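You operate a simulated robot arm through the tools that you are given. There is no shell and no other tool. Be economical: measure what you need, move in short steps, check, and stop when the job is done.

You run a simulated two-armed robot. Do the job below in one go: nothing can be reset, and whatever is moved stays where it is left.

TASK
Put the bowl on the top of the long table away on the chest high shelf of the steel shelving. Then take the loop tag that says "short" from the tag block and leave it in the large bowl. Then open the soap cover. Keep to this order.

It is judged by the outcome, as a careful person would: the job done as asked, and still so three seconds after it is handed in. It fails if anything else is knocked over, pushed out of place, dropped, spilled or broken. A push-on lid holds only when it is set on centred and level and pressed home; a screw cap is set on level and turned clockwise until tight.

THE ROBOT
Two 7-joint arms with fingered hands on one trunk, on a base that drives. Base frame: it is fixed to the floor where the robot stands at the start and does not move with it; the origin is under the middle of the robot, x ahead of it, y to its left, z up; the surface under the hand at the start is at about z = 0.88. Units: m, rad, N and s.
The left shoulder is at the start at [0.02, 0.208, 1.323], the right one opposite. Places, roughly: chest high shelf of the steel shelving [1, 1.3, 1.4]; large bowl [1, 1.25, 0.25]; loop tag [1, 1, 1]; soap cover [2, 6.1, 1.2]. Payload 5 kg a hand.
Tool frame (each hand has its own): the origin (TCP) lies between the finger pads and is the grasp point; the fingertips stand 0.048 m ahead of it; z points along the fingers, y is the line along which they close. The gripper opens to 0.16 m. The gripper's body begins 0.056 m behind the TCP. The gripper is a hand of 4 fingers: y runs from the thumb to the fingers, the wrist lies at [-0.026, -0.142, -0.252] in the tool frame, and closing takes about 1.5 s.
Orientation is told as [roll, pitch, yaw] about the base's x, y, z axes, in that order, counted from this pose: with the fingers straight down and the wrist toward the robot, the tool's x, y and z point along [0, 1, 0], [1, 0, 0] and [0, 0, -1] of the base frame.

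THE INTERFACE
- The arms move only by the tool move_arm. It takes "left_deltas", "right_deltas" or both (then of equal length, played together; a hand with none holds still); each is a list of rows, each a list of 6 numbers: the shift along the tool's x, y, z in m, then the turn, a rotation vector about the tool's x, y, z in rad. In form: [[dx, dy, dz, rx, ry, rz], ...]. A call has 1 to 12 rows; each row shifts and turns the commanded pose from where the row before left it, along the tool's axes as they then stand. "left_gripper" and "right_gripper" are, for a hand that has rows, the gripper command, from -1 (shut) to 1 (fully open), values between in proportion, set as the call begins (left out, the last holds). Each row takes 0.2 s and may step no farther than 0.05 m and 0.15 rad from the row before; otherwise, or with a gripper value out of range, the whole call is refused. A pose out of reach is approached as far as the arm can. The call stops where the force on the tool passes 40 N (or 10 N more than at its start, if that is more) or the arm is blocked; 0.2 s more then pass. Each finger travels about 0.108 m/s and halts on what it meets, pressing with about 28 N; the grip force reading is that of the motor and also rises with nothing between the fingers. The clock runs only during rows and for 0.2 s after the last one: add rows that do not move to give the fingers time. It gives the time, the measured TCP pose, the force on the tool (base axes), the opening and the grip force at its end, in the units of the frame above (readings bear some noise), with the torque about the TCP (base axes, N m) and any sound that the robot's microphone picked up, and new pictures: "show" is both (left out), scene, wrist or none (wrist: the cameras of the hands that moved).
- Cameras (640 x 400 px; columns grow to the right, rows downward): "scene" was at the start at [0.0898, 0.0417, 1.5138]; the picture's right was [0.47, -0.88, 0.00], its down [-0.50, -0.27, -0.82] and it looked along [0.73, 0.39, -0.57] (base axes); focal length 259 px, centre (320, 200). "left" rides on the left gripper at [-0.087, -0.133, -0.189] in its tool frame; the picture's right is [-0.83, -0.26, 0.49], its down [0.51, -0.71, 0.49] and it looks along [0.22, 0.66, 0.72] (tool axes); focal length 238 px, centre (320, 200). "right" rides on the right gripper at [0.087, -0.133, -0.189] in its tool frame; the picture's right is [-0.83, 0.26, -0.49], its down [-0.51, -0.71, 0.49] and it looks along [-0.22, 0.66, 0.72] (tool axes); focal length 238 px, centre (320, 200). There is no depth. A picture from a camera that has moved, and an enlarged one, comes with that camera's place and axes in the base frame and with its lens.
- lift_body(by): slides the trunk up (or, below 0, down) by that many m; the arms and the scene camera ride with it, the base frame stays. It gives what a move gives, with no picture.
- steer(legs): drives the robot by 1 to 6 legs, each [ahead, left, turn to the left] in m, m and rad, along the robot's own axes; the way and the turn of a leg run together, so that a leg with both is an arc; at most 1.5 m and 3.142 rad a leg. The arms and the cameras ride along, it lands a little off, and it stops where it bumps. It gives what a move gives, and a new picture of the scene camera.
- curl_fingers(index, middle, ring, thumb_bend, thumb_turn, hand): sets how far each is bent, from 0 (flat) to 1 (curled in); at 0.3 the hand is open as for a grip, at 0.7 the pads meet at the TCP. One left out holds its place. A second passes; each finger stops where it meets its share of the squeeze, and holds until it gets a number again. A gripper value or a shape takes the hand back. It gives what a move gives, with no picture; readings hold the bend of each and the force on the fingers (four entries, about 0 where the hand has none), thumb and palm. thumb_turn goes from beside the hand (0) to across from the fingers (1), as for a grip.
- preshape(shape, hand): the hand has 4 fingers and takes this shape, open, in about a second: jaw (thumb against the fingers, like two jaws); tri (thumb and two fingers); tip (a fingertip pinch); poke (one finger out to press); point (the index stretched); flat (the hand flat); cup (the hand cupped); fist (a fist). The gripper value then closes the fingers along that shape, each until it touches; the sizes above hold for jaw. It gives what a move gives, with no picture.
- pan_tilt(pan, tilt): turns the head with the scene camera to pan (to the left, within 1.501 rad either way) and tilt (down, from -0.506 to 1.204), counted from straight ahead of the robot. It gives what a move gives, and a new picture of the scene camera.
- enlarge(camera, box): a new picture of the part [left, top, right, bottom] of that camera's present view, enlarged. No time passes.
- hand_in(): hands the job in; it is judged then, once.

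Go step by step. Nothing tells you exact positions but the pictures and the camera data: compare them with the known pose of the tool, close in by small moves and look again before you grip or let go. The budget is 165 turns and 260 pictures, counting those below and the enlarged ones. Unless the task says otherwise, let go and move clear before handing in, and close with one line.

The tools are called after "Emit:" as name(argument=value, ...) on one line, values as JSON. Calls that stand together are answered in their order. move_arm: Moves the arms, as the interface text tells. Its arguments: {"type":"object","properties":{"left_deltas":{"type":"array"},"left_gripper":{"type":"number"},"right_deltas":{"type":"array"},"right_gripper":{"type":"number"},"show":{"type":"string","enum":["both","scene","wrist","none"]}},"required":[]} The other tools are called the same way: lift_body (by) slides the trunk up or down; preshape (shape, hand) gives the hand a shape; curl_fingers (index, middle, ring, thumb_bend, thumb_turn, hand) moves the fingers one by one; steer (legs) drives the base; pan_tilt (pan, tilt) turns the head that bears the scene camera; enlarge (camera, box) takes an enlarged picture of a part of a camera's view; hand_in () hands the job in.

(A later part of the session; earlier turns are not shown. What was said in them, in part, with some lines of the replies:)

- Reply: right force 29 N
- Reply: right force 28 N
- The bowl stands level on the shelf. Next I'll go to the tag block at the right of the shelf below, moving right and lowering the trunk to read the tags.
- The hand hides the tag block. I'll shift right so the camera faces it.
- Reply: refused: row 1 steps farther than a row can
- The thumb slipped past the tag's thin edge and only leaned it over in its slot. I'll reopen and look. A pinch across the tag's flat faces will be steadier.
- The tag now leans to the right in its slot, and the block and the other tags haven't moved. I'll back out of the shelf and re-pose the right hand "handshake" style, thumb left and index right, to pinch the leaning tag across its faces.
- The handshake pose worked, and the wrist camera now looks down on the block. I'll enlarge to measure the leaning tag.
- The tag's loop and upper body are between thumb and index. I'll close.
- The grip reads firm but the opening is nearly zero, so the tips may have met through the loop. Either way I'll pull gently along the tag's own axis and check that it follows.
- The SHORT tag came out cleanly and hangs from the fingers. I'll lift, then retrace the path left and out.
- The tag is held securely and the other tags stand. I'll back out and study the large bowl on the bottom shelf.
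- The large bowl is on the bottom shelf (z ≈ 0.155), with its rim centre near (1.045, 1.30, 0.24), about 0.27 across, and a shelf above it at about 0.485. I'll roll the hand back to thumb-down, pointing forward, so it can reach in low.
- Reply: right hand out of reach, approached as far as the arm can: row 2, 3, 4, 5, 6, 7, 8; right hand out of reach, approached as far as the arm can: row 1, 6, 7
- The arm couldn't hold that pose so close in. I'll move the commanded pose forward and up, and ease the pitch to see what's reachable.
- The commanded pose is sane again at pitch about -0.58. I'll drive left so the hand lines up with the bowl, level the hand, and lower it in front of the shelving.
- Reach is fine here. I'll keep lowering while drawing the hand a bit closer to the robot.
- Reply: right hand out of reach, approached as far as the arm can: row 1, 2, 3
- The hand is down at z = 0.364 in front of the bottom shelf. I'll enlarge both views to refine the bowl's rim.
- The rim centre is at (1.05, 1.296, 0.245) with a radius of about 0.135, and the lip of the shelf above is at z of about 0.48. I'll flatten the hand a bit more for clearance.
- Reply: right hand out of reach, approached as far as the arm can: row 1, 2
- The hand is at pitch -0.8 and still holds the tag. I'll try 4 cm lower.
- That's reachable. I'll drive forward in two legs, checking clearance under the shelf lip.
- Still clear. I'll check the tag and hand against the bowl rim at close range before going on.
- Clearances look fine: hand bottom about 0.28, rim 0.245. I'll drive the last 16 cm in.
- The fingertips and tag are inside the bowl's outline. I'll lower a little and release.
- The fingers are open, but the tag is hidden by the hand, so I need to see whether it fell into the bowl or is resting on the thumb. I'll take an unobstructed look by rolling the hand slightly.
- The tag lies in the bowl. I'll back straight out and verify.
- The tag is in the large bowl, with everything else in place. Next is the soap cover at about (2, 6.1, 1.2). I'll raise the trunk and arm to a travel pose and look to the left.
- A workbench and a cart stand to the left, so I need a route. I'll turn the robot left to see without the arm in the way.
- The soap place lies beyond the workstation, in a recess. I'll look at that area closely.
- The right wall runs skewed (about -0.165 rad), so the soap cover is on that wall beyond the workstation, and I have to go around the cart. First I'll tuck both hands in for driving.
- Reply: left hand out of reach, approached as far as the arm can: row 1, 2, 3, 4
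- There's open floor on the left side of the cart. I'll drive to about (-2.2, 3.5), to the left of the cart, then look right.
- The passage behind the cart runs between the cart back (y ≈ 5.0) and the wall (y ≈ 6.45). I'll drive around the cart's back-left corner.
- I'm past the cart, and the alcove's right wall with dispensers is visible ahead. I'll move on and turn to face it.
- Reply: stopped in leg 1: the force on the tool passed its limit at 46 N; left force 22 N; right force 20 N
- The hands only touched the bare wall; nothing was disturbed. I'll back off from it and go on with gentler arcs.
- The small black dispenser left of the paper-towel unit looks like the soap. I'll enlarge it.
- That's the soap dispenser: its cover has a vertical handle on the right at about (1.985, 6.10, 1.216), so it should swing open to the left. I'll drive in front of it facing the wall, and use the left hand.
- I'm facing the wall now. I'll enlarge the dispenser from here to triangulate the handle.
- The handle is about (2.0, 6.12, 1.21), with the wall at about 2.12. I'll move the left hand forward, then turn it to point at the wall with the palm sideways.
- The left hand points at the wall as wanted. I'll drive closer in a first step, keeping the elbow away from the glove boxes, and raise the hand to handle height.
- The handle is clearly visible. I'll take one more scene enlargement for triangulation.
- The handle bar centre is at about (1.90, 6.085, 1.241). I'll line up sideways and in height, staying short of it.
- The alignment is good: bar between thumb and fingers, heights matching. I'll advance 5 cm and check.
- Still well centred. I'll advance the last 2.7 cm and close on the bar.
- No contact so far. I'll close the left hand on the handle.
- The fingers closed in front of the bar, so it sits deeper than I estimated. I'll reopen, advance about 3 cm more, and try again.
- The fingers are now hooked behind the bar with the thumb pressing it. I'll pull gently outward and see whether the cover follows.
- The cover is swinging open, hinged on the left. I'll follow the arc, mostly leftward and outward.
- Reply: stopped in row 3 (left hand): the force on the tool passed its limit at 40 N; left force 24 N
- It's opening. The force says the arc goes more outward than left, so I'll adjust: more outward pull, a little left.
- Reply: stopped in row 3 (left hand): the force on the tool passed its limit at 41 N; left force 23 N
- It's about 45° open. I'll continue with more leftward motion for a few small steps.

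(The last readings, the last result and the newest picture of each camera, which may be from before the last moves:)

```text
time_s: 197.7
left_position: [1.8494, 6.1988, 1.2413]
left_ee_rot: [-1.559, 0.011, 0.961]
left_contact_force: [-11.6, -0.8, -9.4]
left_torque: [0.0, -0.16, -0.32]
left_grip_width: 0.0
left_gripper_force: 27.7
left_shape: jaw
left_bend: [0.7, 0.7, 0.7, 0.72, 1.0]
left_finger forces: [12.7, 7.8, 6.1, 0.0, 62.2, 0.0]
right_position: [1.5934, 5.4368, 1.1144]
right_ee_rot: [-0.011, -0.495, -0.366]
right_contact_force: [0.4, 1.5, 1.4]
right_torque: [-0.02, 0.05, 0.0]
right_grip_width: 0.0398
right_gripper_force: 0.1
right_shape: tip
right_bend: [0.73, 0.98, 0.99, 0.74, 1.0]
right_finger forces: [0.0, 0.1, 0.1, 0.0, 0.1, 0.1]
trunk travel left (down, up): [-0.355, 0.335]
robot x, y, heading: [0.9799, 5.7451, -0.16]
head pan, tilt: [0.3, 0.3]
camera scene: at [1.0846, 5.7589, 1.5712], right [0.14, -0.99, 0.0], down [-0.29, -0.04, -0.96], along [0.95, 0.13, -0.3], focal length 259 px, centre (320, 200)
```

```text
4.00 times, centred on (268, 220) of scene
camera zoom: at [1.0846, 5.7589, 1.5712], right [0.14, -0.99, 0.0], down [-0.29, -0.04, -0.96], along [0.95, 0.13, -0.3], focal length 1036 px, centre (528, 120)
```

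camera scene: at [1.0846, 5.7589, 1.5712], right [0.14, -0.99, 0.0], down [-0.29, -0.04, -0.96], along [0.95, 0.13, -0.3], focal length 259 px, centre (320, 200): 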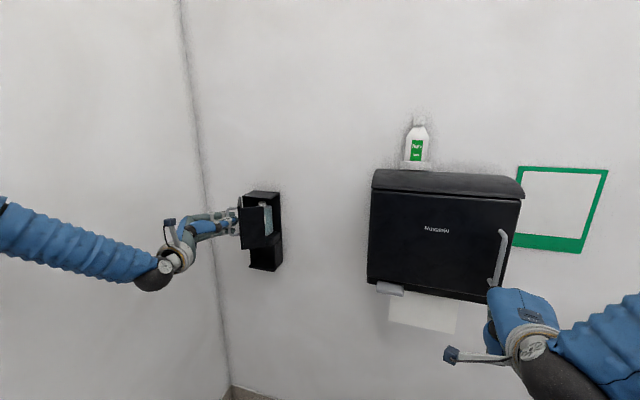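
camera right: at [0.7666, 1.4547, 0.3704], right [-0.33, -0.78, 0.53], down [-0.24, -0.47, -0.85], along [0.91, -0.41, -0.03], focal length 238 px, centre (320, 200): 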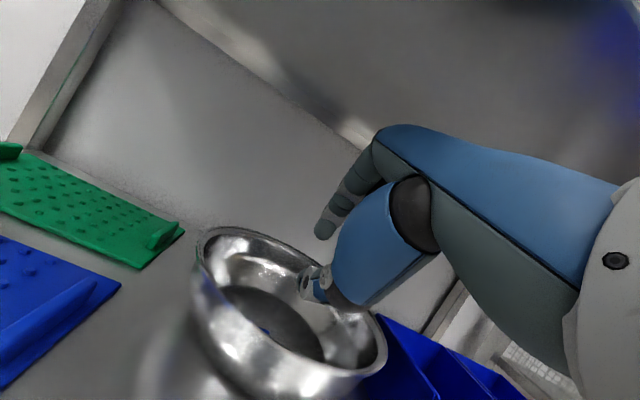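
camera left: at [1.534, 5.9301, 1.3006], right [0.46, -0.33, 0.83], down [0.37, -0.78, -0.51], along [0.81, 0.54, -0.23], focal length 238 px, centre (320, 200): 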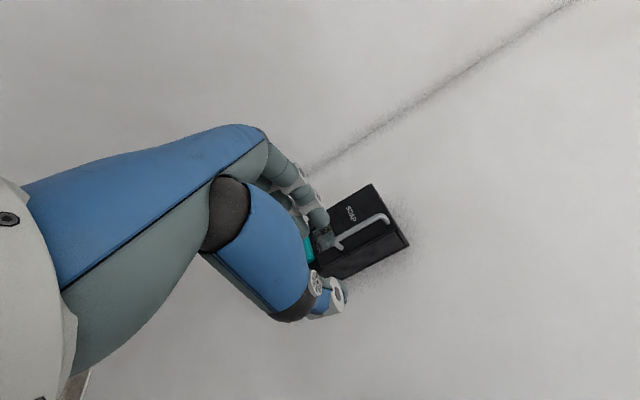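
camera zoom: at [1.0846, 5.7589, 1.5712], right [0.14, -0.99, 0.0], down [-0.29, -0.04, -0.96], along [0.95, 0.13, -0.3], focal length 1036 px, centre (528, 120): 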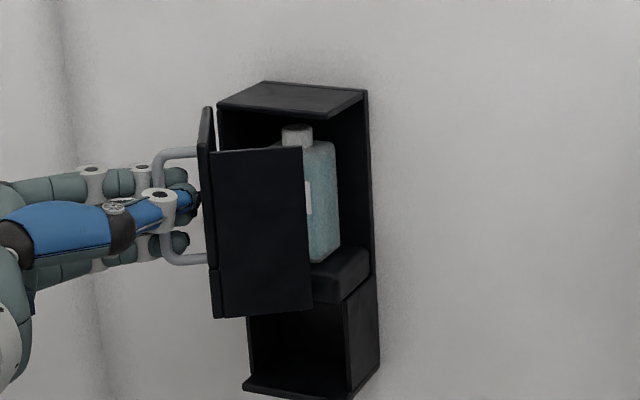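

The cover is open about 70° and the bottle is visible. The left forearm is getting close to the side wall, so I'll release the handle here, back off, and push the cover further open from the inside.

Emit:
move_arm(left_deltas=[[0, 0, 0, 0, 0, 0], [0, 0, 0, 0, 0, 0], [0, 0, 0, 0, 0, 0], [0, 0, 0, 0, 0, 0]], left_gripper=-0.2, show="wrist")

Emit:
enlarge(camera="scene", box=[180, 170, 316, 280])

Emit:
pan_tilt(pan=1.0, tilt=0.3)

```text
time_s: 198.7
left_position: [1.8509, 6.1975, 1.2415]
left_ee_rot: [-1.56, 0.007, 0.961]
left_contact_force: [-0.6, -0.5, -0.1]
left_torque: [0.02, 0.04, 0.0]
left_grip_width: 0.0633
left_gripper_force: 0.0
left_shape: jaw
left_bend: [0.74, 0.49, 0.47, 0.72, 1.0]
left_finger forces: [0.0, 0.1, 0.1, 0.0, 0.1, 0.1]
right_position: [1.5955, 5.4353, 1.1153]
right_ee_rot: [-0.01, -0.494, -0.364]
right_contact_force: [-0.2, -0.3, 0.4]
right_torque: [-0.01, 0.02, 0.01]
right_grip_width: 0.0398
right_gripper_force: 0.0
right_shape: tip
right_bend: [0.73, 0.98, 0.99, 0.74, 1.0]
right_finger forces: [0.0, 0.0, 0.1, 0.1, 0.1, 0.0]
trunk travel left (down, up): [-0.355, 0.335]
robot x, y, heading: [0.9813, 5.7467, -0.158]
head pan, tilt: [0.3, 0.3]
camera left: at [1.6214, 6.1982, 1.3333], right [0.26, -0.49, 0.83], down [-0.01, -0.86, -0.51], along [0.96, 0.12, -0.23], focal length 238 px, centre (320, 200)
```

left: 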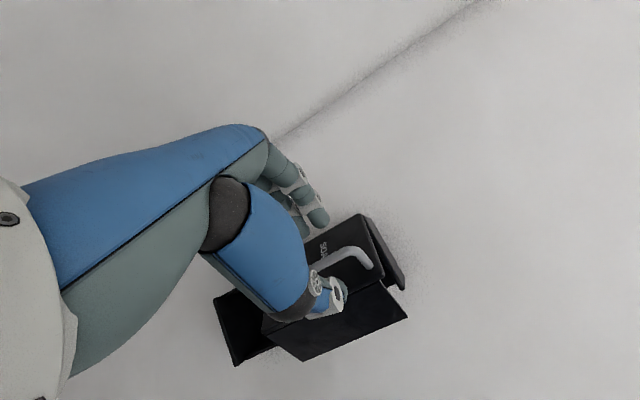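

```text
3.64 times, centred on (248, 225) of scene
camera zoom: at [1.0856, 5.7576, 1.5713], right [0.14, -0.99, 0.0], down [-0.29, -0.04, -0.96], along [0.95, 0.13, -0.3], focal length 941 px, centre (582, 109)
```

zoom: 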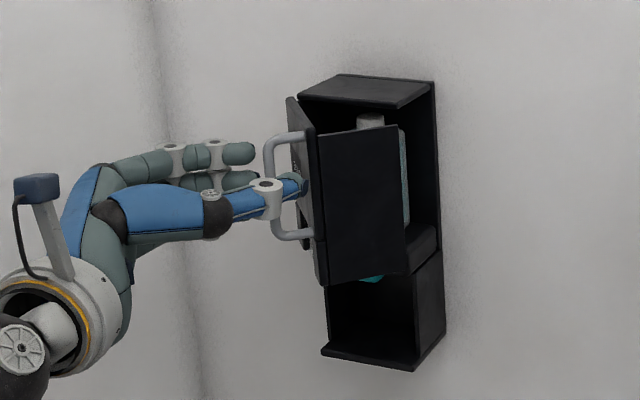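

```text
time_s: 199.8
left_position: [1.8509, 6.1978, 1.2414]
left_ee_rot: [-1.559, 0.006, 0.963]
left_contact_force: [0.5, 0.4, 0.0]
left_torque: [-0.02, -0.01, 0.01]
left_grip_width: 0.0635
left_gripper_force: 0.1
left_shape: jaw
left_bend: [0.74, 0.49, 0.47, 0.72, 1.0]
left_finger forces: [0.1, 0.0, 0.0, 0.0, 0.0, 0.1]
right_position: [1.5923, 5.4347, 1.114]
right_ee_rot: [-0.01, -0.494, -0.365]
right_contact_force: [-1.2, 0.2, 0.2]
right_torque: [-0.03, -0.02, -0.02]
right_grip_width: 0.0394
right_gripper_force: 0.0
right_shape: tip
right_bend: [0.73, 0.98, 0.99, 0.74, 1.0]
right_finger forces: [0.0, 0.1, 0.0, 0.0, 0.1, 0.0]
trunk travel left (down, up): [-0.355, 0.335]
robot x, y, heading: [0.9811, 5.7502, -0.162]
head pan, tilt: [1.0, 0.3]
camera scene: at [1.0554, 5.814, 1.5713], right [0.74, -0.67, 0.0], down [-0.2, -0.22, -0.96], along [0.64, 0.71, -0.3], focal length 259 px, centre (320, 200)
```

scene: 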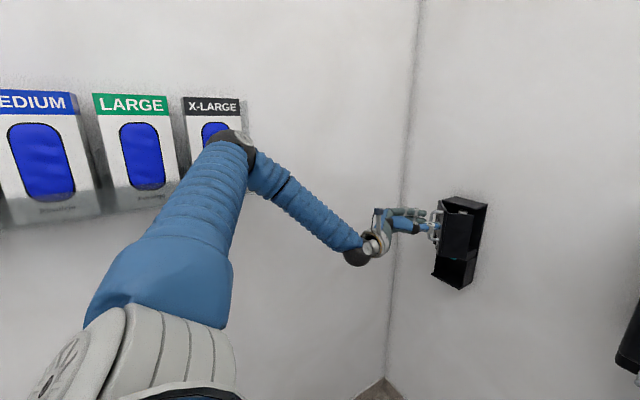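

The cover eased back slightly on release. I'll withdraw the left hand along its axis, then look at where the cover rests.

Emit:
move_arm(left_deltas=[[0, 0, -0.015, 0, 0, 0], [0, 0, -0.02, 0, 0, 0], [0, 0, -0.02, 0, 0, 0], [0, -0.031, -0.027, 0, 0, 0], [0, -0.031, -0.027, 0, 0, 0], [0, -0.031, -0.027, 0, 0, 0]], show="none")

Emit:
pan_tilt(pan=0.3, tilt=0.3)

Emit:
enlarge(camera="scene", box=[180, 170, 316, 280])

```text
time_s: 201.2
left_position: [1.6711, 6.2052, 1.252]
left_ee_rot: [-1.574, 0.0, 0.963]
left_contact_force: [-9.8, 10.5, 0.5]
left_torque: [0.22, 0.35, -0.65]
left_grip_width: 0.0638
left_gripper_force: 0.0
left_shape: jaw
left_bend: [0.74, 0.49, 0.47, 0.72, 1.0]
left_finger forces: [0.0, 0.1, 0.0, 0.1, 0.0, 0.0]
right_position: [1.5801, 5.4424, 1.1261]
right_ee_rot: [-0.012, -0.509, -0.362]
right_contact_force: [-3.0, 9.7, 6.1]
right_torque: [-0.8, 0.15, -0.68]
right_grip_width: 0.0396
right_gripper_force: 0.1
right_shape: tip
right_bend: [0.73, 0.98, 0.99, 0.74, 1.0]
right_finger forces: [0.1, 0.0, 0.1, 0.0, 0.1, 0.0]
trunk travel left (down, up): [-0.355, 0.335]
robot x, y, heading: [0.9793, 5.7437, -0.16]
head pan, tilt: [1.0, 0.3]
```

```text
time_s: 202.3
left_position: [1.6867, 6.1994, 1.2458]
left_ee_rot: [-1.559, 0.005, 0.961]
left_contact_force: [0.1, -0.8, -0.9]
left_torque: [0.0, 0.02, 0.01]
left_grip_width: 0.0639
left_gripper_force: 0.1
left_shape: jaw
left_bend: [0.74, 0.49, 0.46, 0.72, 1.0]
left_finger forces: [0.0, 0.1, 0.0, 0.0, 0.1, 0.0]
right_position: [1.5943, 5.4345, 1.1139]
right_ee_rot: [-0.011, -0.497, -0.364]
right_contact_force: [0.0, -0.1, -0.6]
right_torque: [-0.01, 0.05, 0.02]
right_grip_width: 0.0399
right_gripper_force: 0.1
right_shape: tip
right_bend: [0.73, 0.98, 0.99, 0.74, 1.0]
right_finger forces: [0.0, 0.1, 0.1, 0.1, 0.0, 0.0]
trunk travel left (down, up): [-0.355, 0.335]
robot x, y, heading: [0.9805, 5.7441, -0.162]
head pan, tilt: [0.3, 0.3]
camera scene: at [1.0848, 5.7566, 1.5713], right [0.14, -0.99, 0.0], down [-0.29, -0.04, -0.96], along [0.95, 0.14, -0.3], focal length 259 px, centre (320, 200)
```

scene: 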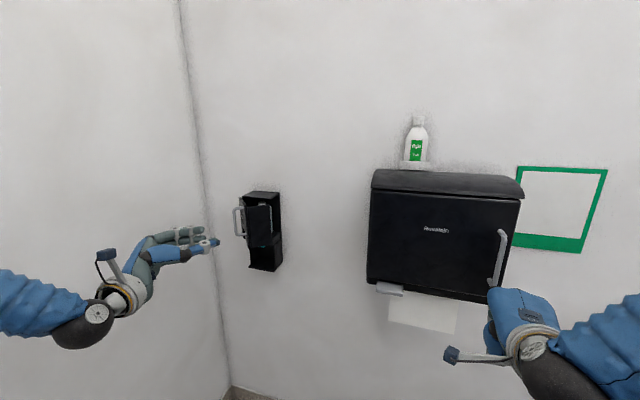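

```text
3.64 times, centred on (248, 225) of scene
camera zoom: at [1.0848, 5.7566, 1.5713], right [0.14, -0.99, 0.0], down [-0.29, -0.04, -0.96], along [0.95, 0.14, -0.3], focal length 941 px, centre (582, 109)
```

zoom: 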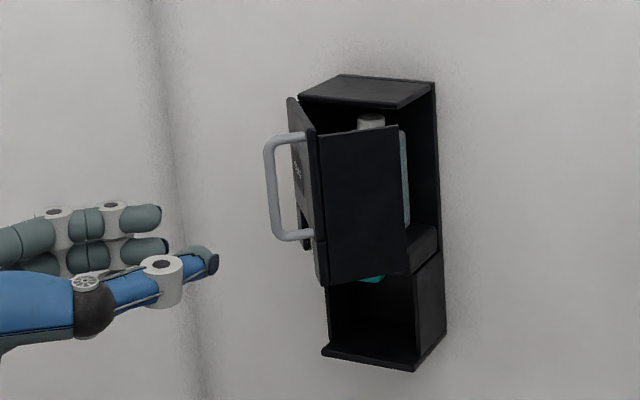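

The cover holds at about 50° on its own. To open it fully I'll bring the left hand from above, fingertips pinched and pointing down, behind the front panel, and push it left. First I'll back the hand off, rotate it upright and re-shape it.

Emit:
move_arm(left_deltas=[[0, -0.03, -0.035, -0.12, 0, 0], [0, -0.03, -0.035, -0.12, 0, 0], [0, -0.02, -0.03, -0.12, 0, 0], [0, 0, 0, -0.1, 0, 0]], show="none")

Emit:
move_arm(left_deltas=[[0, 0, 0, 0.0806, 0.0806, 0.0806], [0, 0, 0, 0.0806, 0.0806, 0.0806], [0, 0, 0, 0.0806, 0.0806, 0.0806], [0, 0, 0, 0.0806, 0.0806, 0.0806], [0, 0, 0, 0.0806, 0.0806, 0.0806], [0, 0, 0, 0.0806, 0.0806, 0.0806], [0, 0, 0, 0.0806, 0.0806, 0.0806], [0, 0, 0, 0.0806, 0.0806, 0.0806], [0, 0, 0, 0.0806, 0.0806, 0.0806], [0, 0, 0, 0.0806, 0.0806, 0.0806]], show="none")

Emit:
preshape(hand="left", shape="tip")

Emit:
move_arm(left_deltas=[[0, 0, 0, 0.0806, 0.0806, 0.0806], [0, 0, 0, 0.0806, 0.0806, 0.0806], [0, 0, 0, 0.0806, 0.0806, 0.0806], [0, 0, 0, 0.0806, 0.0806, 0.0806], [0, 0, 0, 0.0806, 0.0806, 0.0806], [0, 0, 0, 0, 0, 0], [0, 0, 0, 0, 0, 0], [0, 0, 0, 0, 0, 0]], left_gripper=-1)

```text
time_s: 203.5
left_position: [1.5744, 6.19, 1.2298]
left_ee_rot: [-1.563, -0.018, 1.444]
left_contact_force: [-2.8, -1.4, 0.0]
left_torque: [-0.05, 0.01, 0.13]
left_grip_width: 0.0639
left_gripper_force: 0.1
left_shape: jaw
left_bend: [0.74, 0.49, 0.47, 0.72, 1.0]
left_finger forces: [0.1, 0.1, 0.0, 0.0, 0.0, 0.0]
left hand out of reach, approached as far as the arm can: row 2, 3
right_position: [1.5823, 5.4355, 1.1157]
right_ee_rot: [0.002, -0.496, -0.341]
right_contact_force: [-0.6, -2.1, 0.9]
right_torque: [0.22, -0.07, 0.17]
right_grip_width: 0.0397
right_gripper_force: 0.0
right_shape: tip
right_bend: [0.73, 0.98, 0.99, 0.74, 1.0]
right_finger forces: [0.0, 0.0, 0.0, 0.0, 0.1, 0.1]
trunk travel left (down, up): [-0.355, 0.335]
robot x, y, heading: [0.9658, 5.7382, -0.132]
head pan, tilt: [0.3, 0.3]
stopped in row 4 (left hand): the arm was blocked; the commanded pose is now the measured one
```

```text
time_s: 205.7
left_position: [1.5818, 6.2188, 1.2146]
left_ee_rot: [-0.477, -0.285, 0.37]
left_contact_force: [0.1, -1.4, -0.5]
left_torque: [0.0, -0.02, 0.01]
left_grip_width: 0.0638
left_gripper_force: 0.0
left_shape: jaw
left_bend: [0.74, 0.49, 0.46, 0.72, 1.0]
left_finger forces: [0.0, 0.0, 0.0, 0.0, 0.0, 0.0]
left hand out of reach, approached as far as the arm can: row 1, 2
right_position: [1.5869, 5.4588, 1.1143]
right_ee_rot: [-0.014, -0.496, -0.325]
right_contact_force: [-0.5, 0.3, 0.3]
right_torque: [0.0, -0.01, 0.0]
right_grip_width: 0.0397
right_gripper_force: 0.1
right_shape: tip
right_bend: [0.73, 0.98, 0.99, 0.74, 1.0]
right_finger forces: [0.0, 0.0, 0.0, 0.1, 0.1, 0.0]
trunk travel left (down, up): [-0.355, 0.335]
robot x, y, heading: [0.9671, 5.7451, -0.124]
head pan, tilt: [0.3, 0.3]
```

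```text
time_s: 206.6
left_position: [1.5809, 6.2179, 1.2141]
left_ee_rot: [-0.481, -0.284, 0.373]
left_contact_force: [-0.1, 0.5, -0.1]
left_torque: [0.0, 0.0, 0.03]
left_grip_width: 0.1596
left_gripper_force: 0.1
left_shape: tip
left_bend: [0.3, 0.98, 0.99, 0.3, 0.98]
left_finger forces: [0.0, 0.0, 0.0, 0.1, 0.0, 0.0]
right_position: [1.5868, 5.4583, 1.1144]
right_ee_rot: [-0.014, -0.494, -0.327]
right_contact_force: [-0.1, 0.2, 0.7]
right_torque: [-0.04, 0.01, 0.01]
right_grip_width: 0.04
right_gripper_force: 0.1
right_shape: tip
right_bend: [0.73, 0.98, 0.99, 0.74, 1.0]
right_finger forces: [0.0, 0.0, 0.0, 0.1, 0.0, 0.1]
trunk travel left (down, up): [-0.355, 0.335]
robot x, y, heading: [0.9642, 5.7452, -0.122]
head pan, tilt: [0.3, 0.3]
```

```text
time_s: 208.4
left_position: [1.581, 6.2199, 1.2144]
left_ee_rot: [0.002, 0.014, -0.116]
left_contact_force: [0.0, 0.4, -0.1]
left_torque: [-0.05, -0.04, 0.02]
left_grip_width: 0.0001
left_gripper_force: 28.0
left_shape: tip
left_bend: [0.7, 1.0, 1.0, 0.62, 1.0]
left_finger forces: [0.0, 0.0, 0.1, 0.0, 0.0, 0.0]
right_position: [1.5875, 5.4598, 1.1156]
right_ee_rot: [-0.013, -0.497, -0.326]
right_contact_force: [0.8, 0.2, -0.2]
right_torque: [-0.03, 0.0, -0.04]
right_grip_width: 0.0399
right_gripper_force: 0.1
right_shape: tip
right_bend: [0.73, 0.98, 0.99, 0.74, 1.0]
right_finger forces: [0.0, 0.0, 0.1, 0.1, 0.0, 0.1]
trunk travel left (down, up): [-0.355, 0.335]
robot x, y, heading: [0.9646, 5.7458, -0.121]
head pan, tilt: [0.3, 0.3]
camera scene: at [1.0674, 5.7597, 1.5713], right [0.18, -0.98, 0.0], down [-0.29, -0.05, -0.96], along [0.94, 0.17, -0.3], focal length 259 px, centre (320, 200)
camera left: at [1.4422, 6.1486, 1.406], right [-0.36, -0.8, -0.48], down [-0.65, 0.59, -0.48], along [0.67, 0.14, -0.73], focal length 238 px, centre (320, 200)
```

scene: 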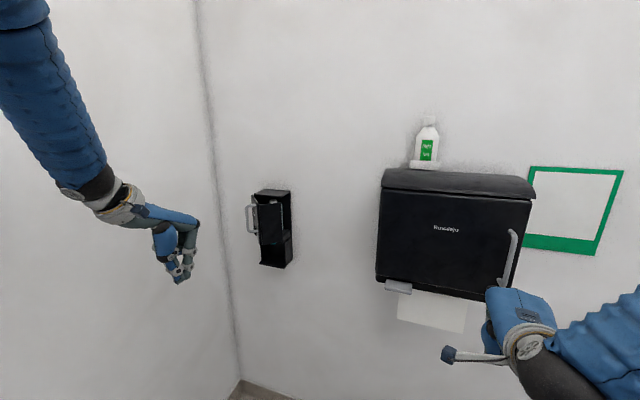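
left: 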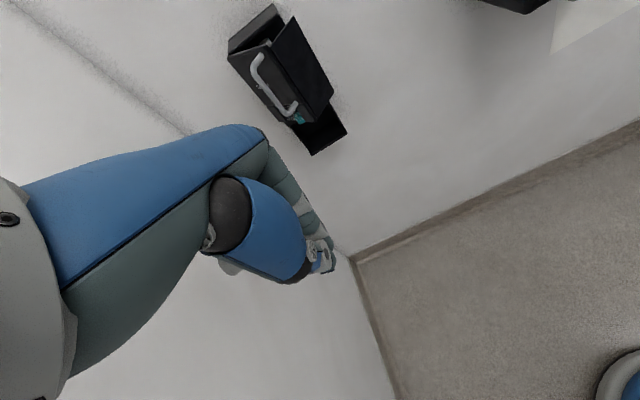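

The arm was briefly blocked, probably by an elbow on the side wall. I'll check the glove boxes haven't been disturbed.

Emit:
pan_tilt(pan=1.3, tilt=0.3)

```text
time_s: 209.6
left_position: [1.5814, 6.2188, 1.2142]
left_ee_rot: [0.003, 0.013, -0.116]
left_contact_force: [-0.7, 0.0, -0.2]
left_torque: [0.01, 0.02, -0.01]
left_grip_width: 0.0
left_gripper_force: 28.4
left_shape: tip
left_bend: [0.7, 1.0, 1.0, 0.62, 1.0]
left_finger forces: [0.1, 0.0, 0.0, 0.0, 0.1, 0.1]
right_position: [1.5865, 5.4591, 1.1141]
right_ee_rot: [-0.015, -0.494, -0.326]
right_contact_force: [1.1, -0.2, 0.6]
right_torque: [-0.02, 0.0, -0.02]
right_grip_width: 0.0397
right_gripper_force: 0.2
right_shape: tip
right_bend: [0.73, 0.98, 0.99, 0.74, 1.0]
right_finger forces: [0.0, 0.0, 0.0, 0.0, 0.0, 0.0]
trunk travel left (down, up): [-0.355, 0.335]
robot x, y, heading: [0.9616, 5.743, -0.122]
head pan, tilt: [1.3, 0.3]
camera scene: at [1.0117, 5.8289, 1.5713], right [0.92, -0.38, 0.0], down [-0.11, -0.27, -0.96], along [0.37, 0.88, -0.3], focal length 259 px, centre (320, 200)
```

scene: 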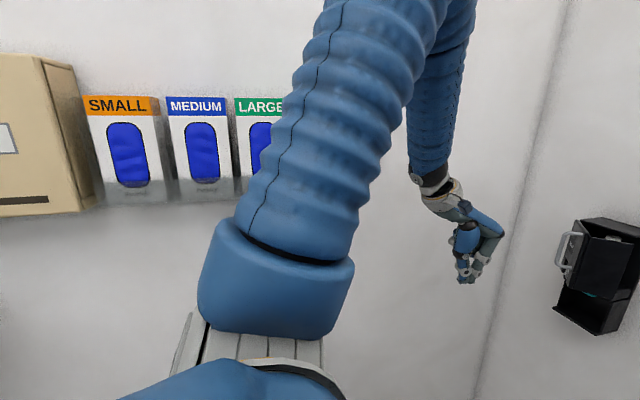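

The glove boxes look in order. I'll shift the robot slightly right for room and raise the left hand above the dispenser's height.

Emit:
steer(legs=[[0, -0.12, 0]])

Emit:
move_arm(left_deltas=[[0, 0, -0.045, 0, 0, 0], [0, 0, -0.045, 0, 0, 0], [0, 0, -0.045, 0, 0, 0], [0, 0, -0.045, 0, 0, 0]], show="wrist")

Emit:
pan_tilt(pan=0.5, tilt=0.3)

Emit:
enlarge(camera="scene", box=[230, 140, 390, 290])

```text
time_s: 210.9
left_position: [1.566, 6.1009, 1.2153]
left_ee_rot: [0.001, 0.013, -0.115]
left_contact_force: [0.2, -0.7, 0.4]
left_torque: [0.07, 0.01, -0.03]
left_grip_width: 0.0
left_gripper_force: 28.0
left_shape: tip
left_bend: [0.7, 1.0, 1.0, 0.62, 1.0]
left_finger forces: [0.0, 0.0, 0.0, 0.0, 0.0, 0.0]
right_position: [1.5735, 5.3409, 1.1143]
right_ee_rot: [-0.013, -0.494, -0.326]
right_contact_force: [0.0, -0.1, 0.0]
right_torque: [0.02, -0.02, 0.04]
right_grip_width: 0.0395
right_gripper_force: 0.0
right_shape: tip
right_bend: [0.73, 0.98, 0.99, 0.74, 1.0]
right_finger forces: [0.1, 0.1, 0.0, 0.0, 0.1, 0.1]
trunk travel left (down, up): [-0.355, 0.335]
robot x, y, heading: [0.9491, 5.6287, -0.121]
head pan, tilt: [1.3, 0.3]
camera scene: at [0.9969, 5.7102, 1.5713], right [0.92, -0.38, 0.0], down [-0.11, -0.27, -0.96], along [0.37, 0.88, -0.3], focal length 259 px, centre (320, 200)
```

scene: 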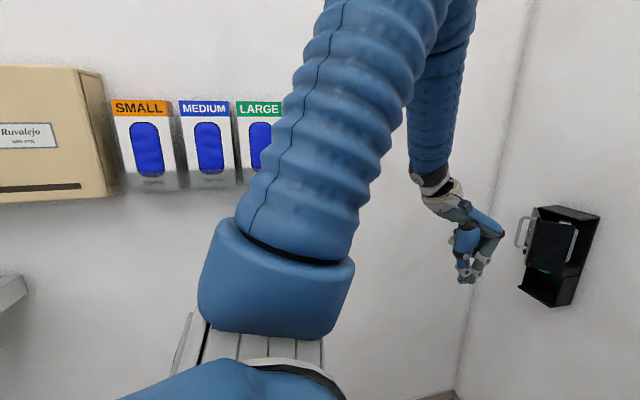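

```text
time_s: 211.9
left_position: [1.5693, 6.0957, 1.3955]
left_ee_rot: [0.002, 0.015, -0.118]
left_contact_force: [-0.6, -1.6, 0.1]
left_torque: [0.09, -0.06, 0.02]
left_grip_width: 0.0001
left_gripper_force: 27.9
left_shape: tip
left_bend: [0.7, 1.0, 1.0, 0.62, 1.0]
left_finger forces: [0.0, 0.1, 0.1, 0.0, 0.0, 0.0]
right_position: [1.5721, 5.3391, 1.1151]
right_ee_rot: [-0.015, -0.496, -0.328]
right_contact_force: [0.0, -1.1, 0.1]
right_torque: [0.02, -0.03, 0.03]
right_grip_width: 0.0398
right_gripper_force: 0.0
right_shape: tip
right_bend: [0.73, 0.98, 0.99, 0.74, 1.0]
right_finger forces: [0.1, 0.0, 0.1, 0.1, 0.0, 0.0]
trunk travel left (down, up): [-0.355, 0.335]
robot x, y, heading: [0.9524, 5.6275, -0.122]
head pan, tilt: [1.3, 0.3]
camera left: at [1.4298, 6.0268, 1.587], right [-0.36, -0.8, -0.48], down [-0.65, 0.59, -0.48], along [0.67, 0.14, -0.73], focal length 238 px, centre (320, 200)
```

left: 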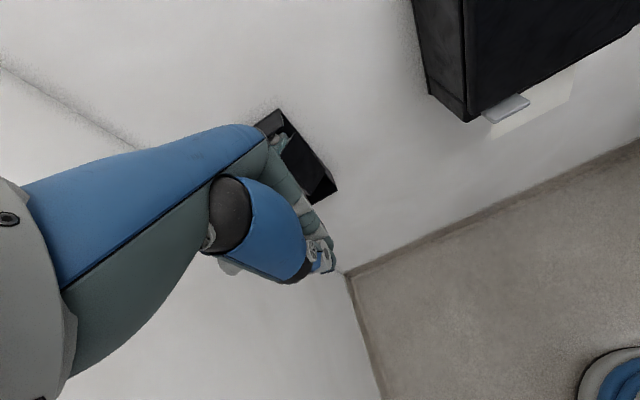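

```text
time_s: 213.0
left_position: [1.5689, 6.1003, 1.3946]
left_ee_rot: [-0.002, 0.014, -0.117]
left_contact_force: [-0.6, 0.1, -0.9]
left_torque: [-0.03, -0.01, 0.01]
left_grip_width: 0.0
left_gripper_force: 28.2
left_shape: tip
left_bend: [0.7, 1.0, 1.0, 0.62, 1.0]
left_finger forces: [0.1, 0.1, 0.0, 0.0, 0.0, 0.1]
right_position: [1.5744, 5.3408, 1.1152]
right_ee_rot: [-0.014, -0.493, -0.326]
right_contact_force: [0.4, 0.2, -0.8]
right_torque: [-0.01, -0.03, -0.01]
right_grip_width: 0.0397
right_gripper_force: 0.2
right_shape: tip
right_bend: [0.73, 0.98, 0.99, 0.74, 1.0]
right_finger forces: [0.1, 0.0, 0.0, 0.1, 0.0, 0.0]
trunk travel left (down, up): [-0.355, 0.335]
robot x, y, heading: [0.9495, 5.6276, -0.124]
head pan, tilt: [0.499, 0.3]
camera scene: at [1.0481, 5.659, 1.5712], right [0.37, -0.93, 0.0], down [-0.28, -0.11, -0.96], along [0.89, 0.35, -0.3], focal length 259 px, centre (320, 200)
```

scene: 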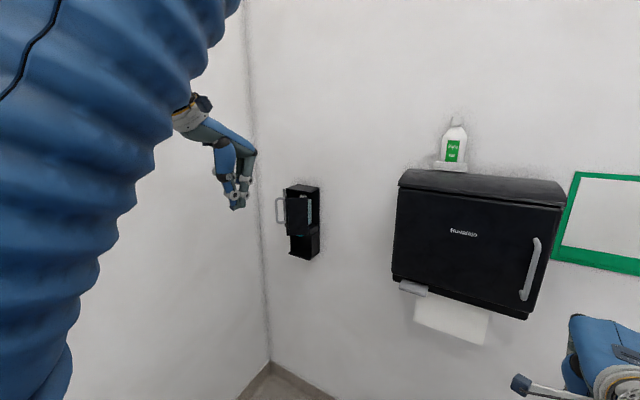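

```text
2.67 times, centred on (310, 215) of scene
camera zoom: at [1.0481, 5.659, 1.5712], right [0.37, -0.93, 0.0], down [-0.28, -0.11, -0.96], along [0.89, 0.35, -0.3], focal length 690 px, centre (347, 160)
```

zoom: 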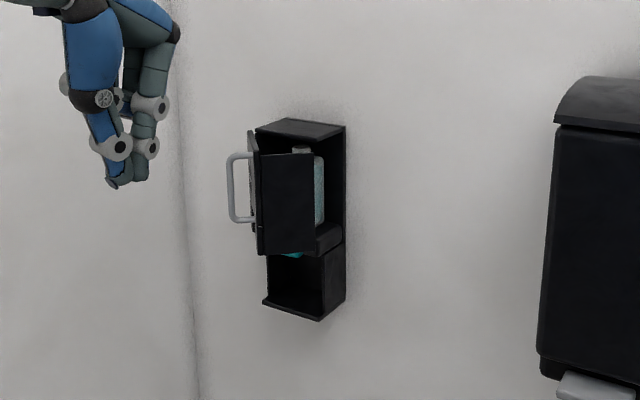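

The geometry matches my model: panel corner (1.882, 6.129), hinge near (1.985, 6.19), panel top about 1.278. I'll tuck the right hand, drive closer, and bring the left fingertips over the gap behind the front panel.

Emit:
move_arm(right_deltas=[[0, -0.042, -0.022, 0, 0, 0], [0, -0.042, -0.022, 0, 0, 0], [0, -0.042, -0.022, 0, 0, 0], [0, -0.03, -0.016, 0, 0, 0]], show="none")

Emit:
steer(legs=[[0.25, 0.078, 0]])

```text
time_s: 214.0
left_position: [1.57, 6.0996, 1.394]
left_ee_rot: [0.001, 0.015, -0.116]
left_contact_force: [-0.6, 1.1, 0.0]
left_torque: [-0.02, -0.04, -0.01]
left_grip_width: 0.0
left_gripper_force: 28.2
left_shape: tip
left_bend: [0.7, 1.0, 1.0, 0.62, 1.0]
left_finger forces: [0.1, 0.0, 0.0, 0.1, 0.0, 0.0]
right_position: [1.4567, 5.4233, 1.0955]
right_ee_rot: [-0.017, -0.496, -0.329]
right_contact_force: [-0.1, 0.2, 1.2]
right_torque: [-0.05, 0.01, -0.02]
right_grip_width: 0.0396
right_gripper_force: 0.1
right_shape: tip
right_bend: [0.73, 0.98, 0.99, 0.74, 1.0]
right_finger forces: [0.1, 0.1, 0.0, 0.0, 0.0, 0.0]
right hand out of reach, approached as far as the arm can: row 3, 4
trunk travel left (down, up): [-0.355, 0.335]
robot x, y, heading: [0.9505, 5.6226, -0.124]
head pan, tilt: [0.499, 0.3]
```

```text
time_s: 215.9
left_position: [1.8145, 6.1413, 1.395]
left_ee_rot: [0.003, 0.015, -0.121]
left_contact_force: [0.2, 0.2, -0.2]
left_torque: [-0.01, 0.04, 0.0]
left_grip_width: 0.0
left_gripper_force: 27.9
left_shape: tip
left_bend: [0.7, 1.0, 1.0, 0.62, 1.0]
left_finger forces: [0.0, 0.0, 0.0, 0.1, 0.1, 0.1]
right_position: [1.6934, 5.467, 1.0914]
right_ee_rot: [-0.023, -0.478, -0.321]
right_contact_force: [-14.1, 0.4, -1.3]
right_torque: [0.01, -0.13, -0.12]
right_grip_width: 0.037
right_gripper_force: 0.0
right_shape: tip
right_bend: [0.73, 0.98, 0.99, 0.74, 1.0]
right_finger forces: [14.1, 0.0, 0.1, 0.0, 0.1, 0.0]
trunk travel left (down, up): [-0.355, 0.335]
robot x, y, heading: [1.1943, 5.6724, -0.127]
head pan, tilt: [0.499, 0.3]
stopped in leg 1: the force on the tool passed its limit at 55 N (the readings are from after the stop); the commanded pose is now the measured one
camera scene: at [1.2909, 5.7037, 1.5713], right [0.36, -0.93, 0.0], down [-0.28, -0.11, -0.96], along [0.89, 0.35, -0.3], focal length 259 px, centre (320, 200)
```

scene: 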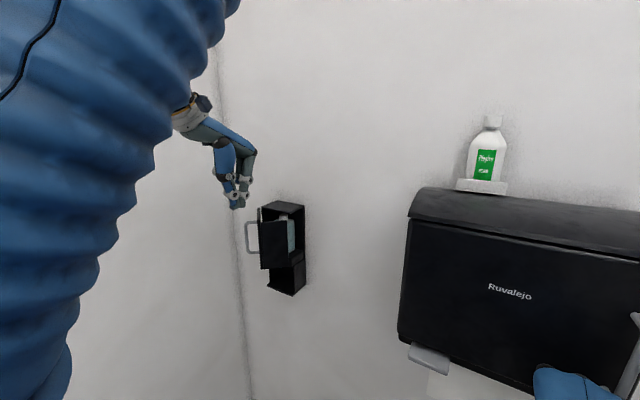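

The right index pressed on the paper-towel unit. I'll back off at once, then swing the right hand away to the right, clear of it.

Emit:
steer(legs=[[-0.1, 0, 0]])

Emit:
move_arm(right_deltas=[[-0.045, 0, 0, 0, 0, 0], [-0.045, 0, 0, 0, 0, 0], [-0.045, -0.01, 0.02, 0, 0, 0], [-0.045, -0.015, 0.03, 0, 0, 0], [0, -0.024, 0.044, 0, 0, 0], [0, -0.024, 0.044, 0, 0, 0], [0, -0.024, 0.044, 0, 0, 0]], show="none")

Emit:
pan_tilt(pan=0.2, tilt=0.35)

```text
time_s: 217.0
left_position: [1.7152, 6.1533, 1.3949]
left_ee_rot: [0.001, 0.012, -0.118]
left_contact_force: [-0.4, -0.4, 2.2]
left_torque: [-0.02, -0.13, -0.01]
left_grip_width: 0.0001
left_gripper_force: 27.6
left_shape: tip
left_bend: [0.7, 1.0, 1.0, 0.62, 1.0]
left_finger forces: [0.0, 0.0, 0.0, 0.1, 0.0, 0.0]
right_position: [1.5944, 5.4791, 1.0923]
right_ee_rot: [-0.02, -0.482, -0.325]
right_contact_force: [-1.9, 0.3, 0.2]
right_torque: [0.01, -0.01, 0.02]
right_grip_width: 0.0398
right_gripper_force: 0.0
right_shape: tip
right_bend: [0.73, 0.98, 0.99, 0.74, 1.0]
right_finger forces: [0.1, 0.0, 0.0, 0.0, 0.0, 0.1]
trunk travel left (down, up): [-0.355, 0.335]
robot x, y, heading: [1.0948, 5.6821, -0.128]
head pan, tilt: [0.499, 0.3]
camera scene: at [1.1913, 5.7156, 1.5713], right [0.36, -0.93, 0.0], down [-0.27, -0.11, -0.96], along [0.89, 0.35, -0.3], focal length 259 px, centre (320, 200)
```

scene: 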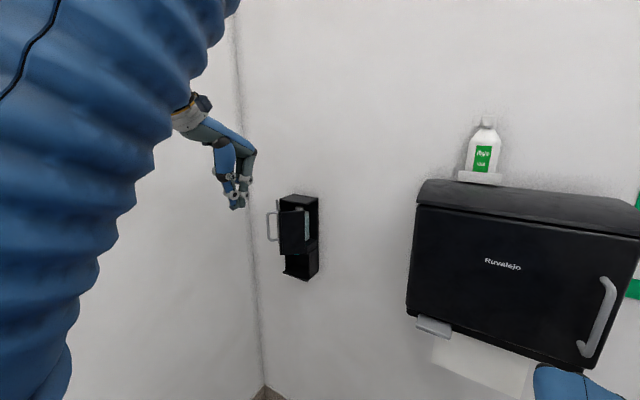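

```text
refused: row 3 steps farther than a row can; nothing moved
```

```text
time_s: 217.8
left_position: [1.7157, 6.154, 1.3944]
left_ee_rot: [0.003, 0.013, -0.119]
left_contact_force: [0.2, 0.1, -1.2]
left_torque: [0.01, 0.04, -0.04]
left_grip_width: 0.0
left_gripper_force: 27.7
left_shape: tip
left_bend: [0.7, 1.0, 1.0, 0.62, 1.0]
left_finger forces: [0.0, 0.1, 0.1, 0.1, 0.1, 0.0]
right_position: [1.5982, 5.4779, 1.0905]
right_ee_rot: [-0.021, -0.48, -0.323]
right_contact_force: [0.9, -1.0, -0.3]
right_torque: [-0.02, 0.04, 0.04]
right_grip_width: 0.0395
right_gripper_force: 0.1
right_shape: tip
right_bend: [0.73, 0.98, 0.99, 0.74, 1.0]
right_finger forces: [0.0, 0.1, 0.0, 0.1, 0.0, 0.1]
trunk travel left (down, up): [-0.355, 0.335]
robot x, y, heading: [1.0946, 5.684, -0.124]
head pan, tilt: [0.201, 0.351]
camera scene: at [1.1994, 5.6883, 1.5665], right [0.08, -1.0, 0.0], down [-0.34, -0.03, -0.94], along [0.94, 0.07, -0.34], focal length 259 px, centre (320, 200)
```

scene: 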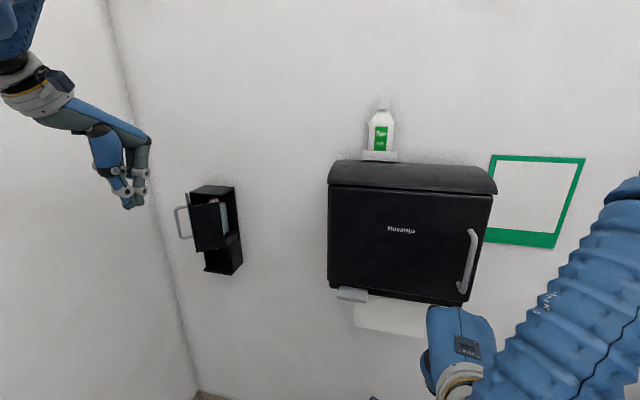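

The towel unit is unchanged. I'll redo the right-hand swing with smaller rows.

Emit:
move_arm(right_deltas=[[-0.04, 0, 0, 0, 0, 0], [-0.04, 0, 0, 0, 0, 0], [-0.04, 0, 0, 0, 0, 0], [-0.04, 0, 0, 0, 0, 0], [0, -0.023, 0.042, 0, 0, 0], [0, -0.023, 0.042, 0, 0, 0], [0, -0.023, 0.042, 0, 0, 0], [0, -0.035, -0.018, 0, 0, 0], [0, -0.035, -0.018, 0, 0, 0]], show="none")

```text
time_s: 219.8
left_position: [1.7159, 6.1524, 1.3957]
left_ee_rot: [0.001, 0.014, -0.118]
left_contact_force: [-0.1, -0.5, 1.3]
left_torque: [0.07, 0.01, 0.04]
left_grip_width: 0.0
left_gripper_force: 28.0
left_shape: tip
left_bend: [0.7, 1.0, 1.0, 0.62, 1.0]
left_finger forces: [0.0, 0.1, 0.0, 0.1, 0.0, 0.1]
right_position: [1.5464, 5.3731, 0.9187]
right_ee_rot: [-0.025, -0.482, -0.324]
right_contact_force: [0.3, -0.3, 0.2]
right_torque: [0.05, 0.0, 0.03]
right_grip_width: 0.0397
right_gripper_force: 0.0
right_shape: tip
right_bend: [0.73, 0.98, 0.99, 0.74, 1.0]
right_finger forces: [0.0, 0.1, 0.0, 0.1, 0.1, 0.0]
right hand out of reach, approached as far as the arm can: row 1, 2, 3, 4
trunk travel left (down, up): [-0.355, 0.335]
robot x, y, heading: [1.0949, 5.6834, -0.125]
head pan, tilt: [0.201, 0.351]
```

The right hand is clear and low. Now I'll move the left fingertips over the gap behind the open front panel.

Emit:
move_arm(left_deltas=[[0.0013, 0.0446, 0, 0, 0, 0], [0.0013, 0.0446, 0, 0, 0, 0], [0.0013, 0.0446, 0, 0, 0, 0], [0.0013, 0.0446, 0, 0, 0, 0], [0.0013, 0.0446, 0, 0, 0, 0]], show="none")

Emit:
enlarge(camera="scene", box=[140, 110, 260, 290])

Emit:
enlarge(camera="left", box=[220, 90, 400, 310])

```text
time_s: 221.0
left_position: [1.9407, 6.1344, 1.3909]
left_ee_rot: [0.0, 0.016, -0.119]
left_contact_force: [1.0, 0.6, 0.6]
left_torque: [-0.09, 0.09, -0.02]
left_grip_width: 0.0
left_gripper_force: 28.4
left_shape: tip
left_bend: [0.7, 1.0, 1.0, 0.62, 1.0]
left_finger forces: [0.0, 0.0, 0.0, 0.0, 0.1, 0.0]
right_position: [1.5479, 5.3751, 0.9193]
right_ee_rot: [-0.027, -0.481, -0.323]
right_contact_force: [0.7, 0.2, -0.7]
right_torque: [-0.03, 0.05, -0.05]
right_grip_width: 0.0399
right_gripper_force: 0.1
right_shape: tip
right_bend: [0.73, 0.98, 0.99, 0.74, 1.0]
right_finger forces: [0.0, 0.0, 0.0, 0.1, 0.0, 0.1]
trunk travel left (down, up): [-0.355, 0.335]
robot x, y, heading: [1.0912, 5.6821, -0.127]
head pan, tilt: [0.201, 0.351]
```

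```text
2.22 times, centred on (200, 200) of scene
camera zoom: at [1.2009, 5.6887, 1.5663], right [0.08, -1.0, 0.0], down [-0.34, -0.03, -0.94], along [0.94, 0.07, -0.35], focal length 575 px, centre (587, 200)
```

zoom: 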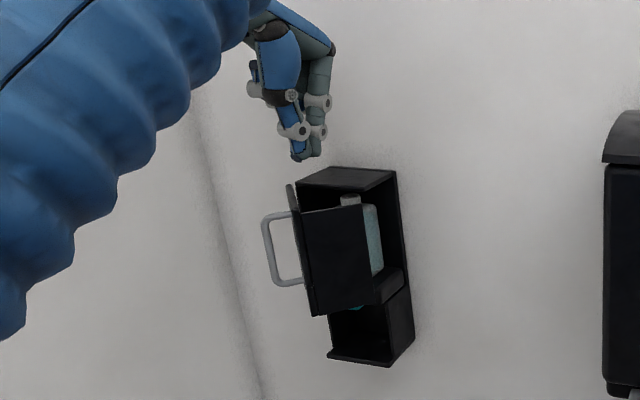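

```text
1.82 times, centred on (310, 200) of left
camera zoom: at [1.8022, 6.065, 1.583], right [-0.36, -0.8, -0.48], down [-0.65, 0.59, -0.48], along [0.67, 0.14, -0.73], focal length 433 px, centre (338, 200)
```

zoom: 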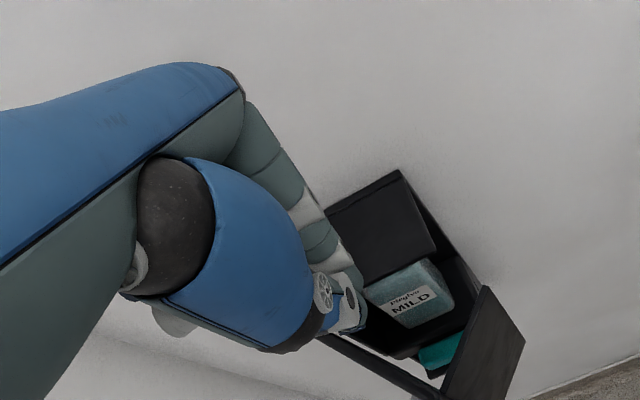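

Seen from above, the fingertips are over the gap between the front panel and the body. I'll lower them straight down about 10 cm.

Emit:
move_arm(left_deltas=[[0, -0.003, 0.035, 0, 0, 0], [0, -0.003, 0.035, 0, 0, 0], [0, 0, 0.032, 0, 0, 0]], show="none")

Emit:
enlarge(camera="left", box=[240, 110, 400, 290])

```text
time_s: 221.8
left_position: [1.933, 6.1349, 1.2888]
left_ee_rot: [0.001, 0.014, -0.119]
left_contact_force: [1.1, -0.3, 0.1]
left_torque: [-0.04, 0.06, -0.04]
left_grip_width: 0.0001
left_gripper_force: 27.9
left_shape: tip
left_bend: [0.7, 1.0, 1.0, 0.62, 1.0]
left_finger forces: [0.0, 0.0, 0.0, 0.0, 0.1, 0.0]
right_position: [1.5472, 5.374, 0.9196]
right_ee_rot: [-0.024, -0.481, -0.324]
right_contact_force: [0.3, 0.1, 0.6]
right_torque: [0.01, 0.04, -0.01]
right_grip_width: 0.0396
right_gripper_force: 0.0
right_shape: tip
right_bend: [0.73, 0.98, 0.99, 0.74, 1.0]
right_finger forces: [0.1, 0.1, 0.1, 0.1, 0.0, 0.0]
trunk travel left (down, up): [-0.355, 0.335]
robot x, y, heading: [1.097, 5.6858, -0.125]
head pan, tilt: [0.201, 0.351]
```

```text
2.22 times, centred on (320, 200) of left
camera zoom: at [1.7927, 6.0649, 1.4805], right [-0.36, -0.8, -0.48], down [-0.65, 0.59, -0.48], along [0.67, 0.14, -0.73], focal length 530 px, centre (320, 200)
```

zoom: 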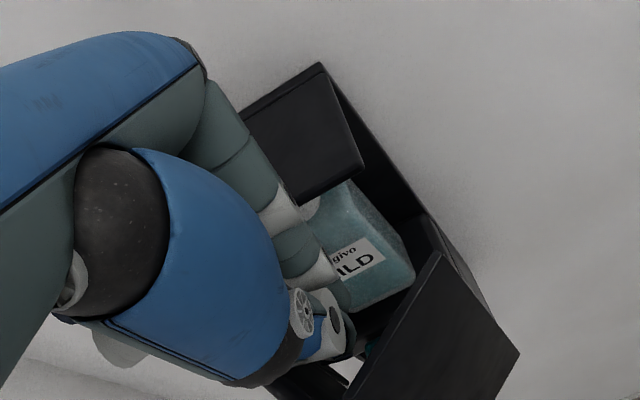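

The fingertips are inside the cover's corner with no contact. Now I'll sweep left along the opening arc.

Emit:
move_arm(left_deltas=[[0.0133, -0.0156, 0, 0, 0, 0], [0.0133, -0.0156, 0, 0, 0, 0], [0.0174, -0.0026, 0, 0, 0, 0], [0.0174, -0.0026, 0, 0, 0, 0], [0.0154, 0.0022, 0, 0, 0, 0], [0.0154, 0.0022, 0, 0, 0, 0]], show="none")

Emit:
enlarge(camera="scene", box=[140, 110, 260, 290])

```text
time_s: 223.2
left_position: [1.9102, 6.2214, 1.2906]
left_ee_rot: [0.0, 0.015, -0.128]
left_contact_force: [-17.1, -25.6, -4.0]
left_torque: [0.05, 0.1, -0.6]
left_grip_width: 0.0
left_gripper_force: 28.4
left_shape: tip
left_bend: [0.7, 1.0, 1.0, 0.62, 1.0]
left_finger forces: [29.8, 0.0, 0.0, 0.1, 0.0, 0.0]
right_position: [1.5445, 5.3696, 0.9191]
right_ee_rot: [-0.023, -0.479, -0.328]
right_contact_force: [-1.1, -0.1, -0.2]
right_torque: [0.06, -0.03, 0.03]
right_grip_width: 0.04
right_gripper_force: 0.0
right_shape: tip
right_bend: [0.73, 0.98, 0.99, 0.74, 1.0]
right_finger forces: [0.0, 0.0, 0.0, 0.0, 0.0, 0.1]
trunk travel left (down, up): [-0.355, 0.335]
robot x, y, heading: [1.0909, 5.6833, -0.129]
head pan, tilt: [0.201, 0.351]
```

```text
2.22 times, centred on (200, 200) of scene
camera zoom: at [1.1965, 5.6837, 1.5666], right [0.07, -1.0, 0.0], down [-0.34, -0.02, -0.94], along [0.94, 0.07, -0.34], focal length 575 px, centre (587, 200)
```

zoom: 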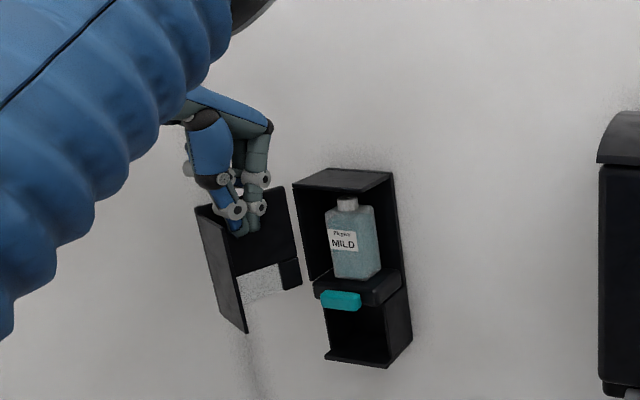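

The cover is now swung wide open, about 115°, at or near its stop. I'll ease off, lift the fingers straight out, and back away.

Emit:
move_arm(left_deltas=[[-0.012, 0.002, 0, 0, 0, 0], [-0.005, 0, 0, 0, 0, 0], [0, 0, -0.04, 0, 0, 0], [0, 0, -0.04, 0, 0, 0], [0, 0, -0.04, 0, 0, 0], [0, -0.04, 0, 0, 0, 0], [0, -0.045, 0, 0, 0, 0], [0, -0.045, 0, 0, 0, 0]], show="none")

Emit:
steer(legs=[[-0.3, 0, 0]])

Emit:
pan_tilt(pan=0.45, tilt=0.25)

Emit:
enlarge(camera="scene", box=[240, 130, 400, 280])

```text
time_s: 225.0
left_position: [1.7804, 6.2293, 1.4117]
left_ee_rot: [0.003, 0.01, -0.121]
left_contact_force: [-1.1, 0.8, 2.0]
left_torque: [0.07, -0.1, 0.0]
left_grip_width: 0.0
left_gripper_force: 28.1
left_shape: tip
left_bend: [0.7, 1.0, 1.0, 0.62, 1.0]
left_finger forces: [0.0, 0.0, 0.0, 0.1, 0.0, 0.0]
right_position: [1.5448, 5.3749, 0.9189]
right_ee_rot: [-0.025, -0.481, -0.325]
right_contact_force: [-0.1, -1.2, 0.6]
right_torque: [0.0, -0.06, -0.01]
right_grip_width: 0.0396
right_gripper_force: 0.1
right_shape: tip
right_bend: [0.73, 0.98, 0.99, 0.74, 1.0]
right_finger forces: [0.1, 0.0, 0.0, 0.0, 0.0, 0.0]
trunk travel left (down, up): [-0.355, 0.335]
robot x, y, heading: [1.0953, 5.6824, -0.119]
head pan, tilt: [0.201, 0.351]
```

```text
time_s: 227.1
left_position: [1.4856, 6.2653, 1.4127]
left_ee_rot: [0.002, 0.014, -0.12]
left_contact_force: [-1.5, -0.6, 0.8]
left_torque: [-0.07, -0.07, -0.01]
left_grip_width: 0.0001
left_gripper_force: 27.6
left_shape: tip
left_bend: [0.7, 1.0, 1.0, 0.62, 1.0]
left_finger forces: [0.0, 0.0, 0.0, 0.0, 0.0, 0.0]
right_position: [1.2467, 5.4122, 0.9192]
right_ee_rot: [-0.024, -0.48, -0.324]
right_contact_force: [-0.7, 0.0, 0.8]
right_torque: [0.01, 0.0, 0.01]
right_grip_width: 0.0398
right_gripper_force: 0.2
right_shape: tip
right_bend: [0.73, 0.98, 0.99, 0.74, 1.0]
right_finger forces: [0.0, 0.0, 0.1, 0.1, 0.0, 0.0]
trunk travel left (down, up): [-0.355, 0.335]
robot x, y, heading: [0.7966, 5.7232, -0.129]
head pan, tilt: [0.201, 0.351]
camera scene: at [0.8997, 5.7262, 1.5666], right [0.07, -1.0, 0.0], down [-0.34, -0.03, -0.94], along [0.94, 0.07, -0.34], focal length 259 px, centre (320, 200)
```

scene: 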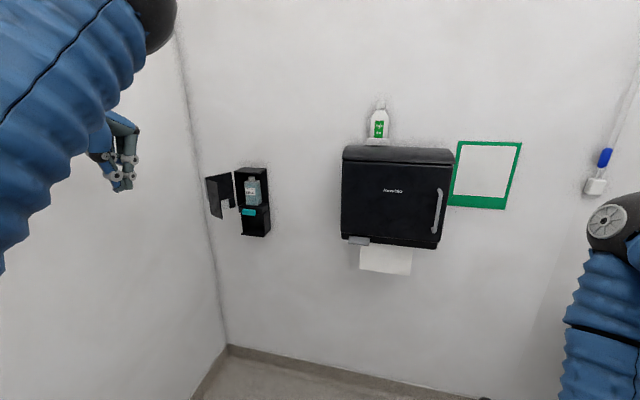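

```text
time_s: 227.8
left_position: [1.4844, 6.2657, 1.4112]
left_ee_rot: [0.002, 0.014, -0.122]
left_contact_force: [-1.1, 0.6, -1.4]
left_torque: [-0.03, 0.04, -0.03]
left_grip_width: 0.0
left_gripper_force: 27.9
left_shape: tip
left_bend: [0.7, 1.0, 1.0, 0.62, 1.0]
left_finger forces: [0.0, 0.0, 0.0, 0.0, 0.0, 0.0]
right_position: [1.249, 5.4119, 0.919]
right_ee_rot: [-0.025, -0.481, -0.325]
right_contact_force: [0.1, -0.4, -1.2]
right_torque: [0.02, 0.01, 0.01]
right_grip_width: 0.0398
right_gripper_force: 0.1
right_shape: tip
right_bend: [0.73, 0.98, 0.99, 0.74, 1.0]
right_finger forces: [0.0, 0.1, 0.0, 0.0, 0.0, 0.0]
trunk travel left (down, up): [-0.355, 0.335]
robot x, y, heading: [0.7942, 5.719, -0.13]
head pan, tilt: [0.45, 0.25]
camera scene: at [0.897, 5.7488, 1.5759], right [0.32, -0.95, 0.0], down [-0.24, -0.08, -0.97], along [0.92, 0.31, -0.25], focal length 259 px, centre (320, 200)
```

scene: 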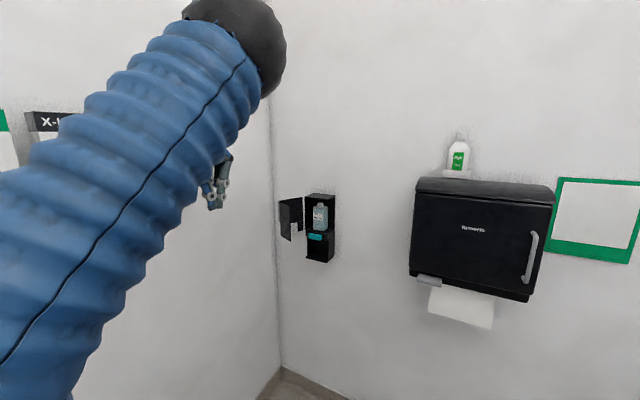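

```text
2.67 times, centred on (320, 205) of scene
camera zoom: at [0.897, 5.7488, 1.5759], right [0.32, -0.95, 0.0], down [-0.24, -0.08, -0.97], along [0.92, 0.31, -0.25], focal length 690 px, centre (320, 187)
```

zoom: 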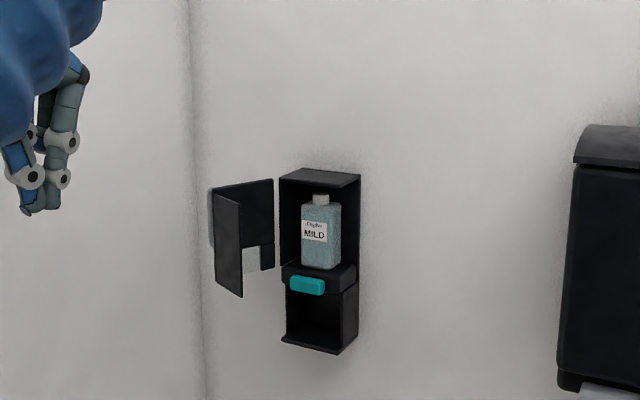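

The soap cover stands wide open with the bottle upright, both hands are clear, and the bowl and tag were confirmed earlier. I'm handing in the job.

Emit:
hand_in()

```text
The job is handed in.
```

I put the bowl on the chest-high shelf, left the "short" tag in the large bowl, and opened the soap cover, in that order.
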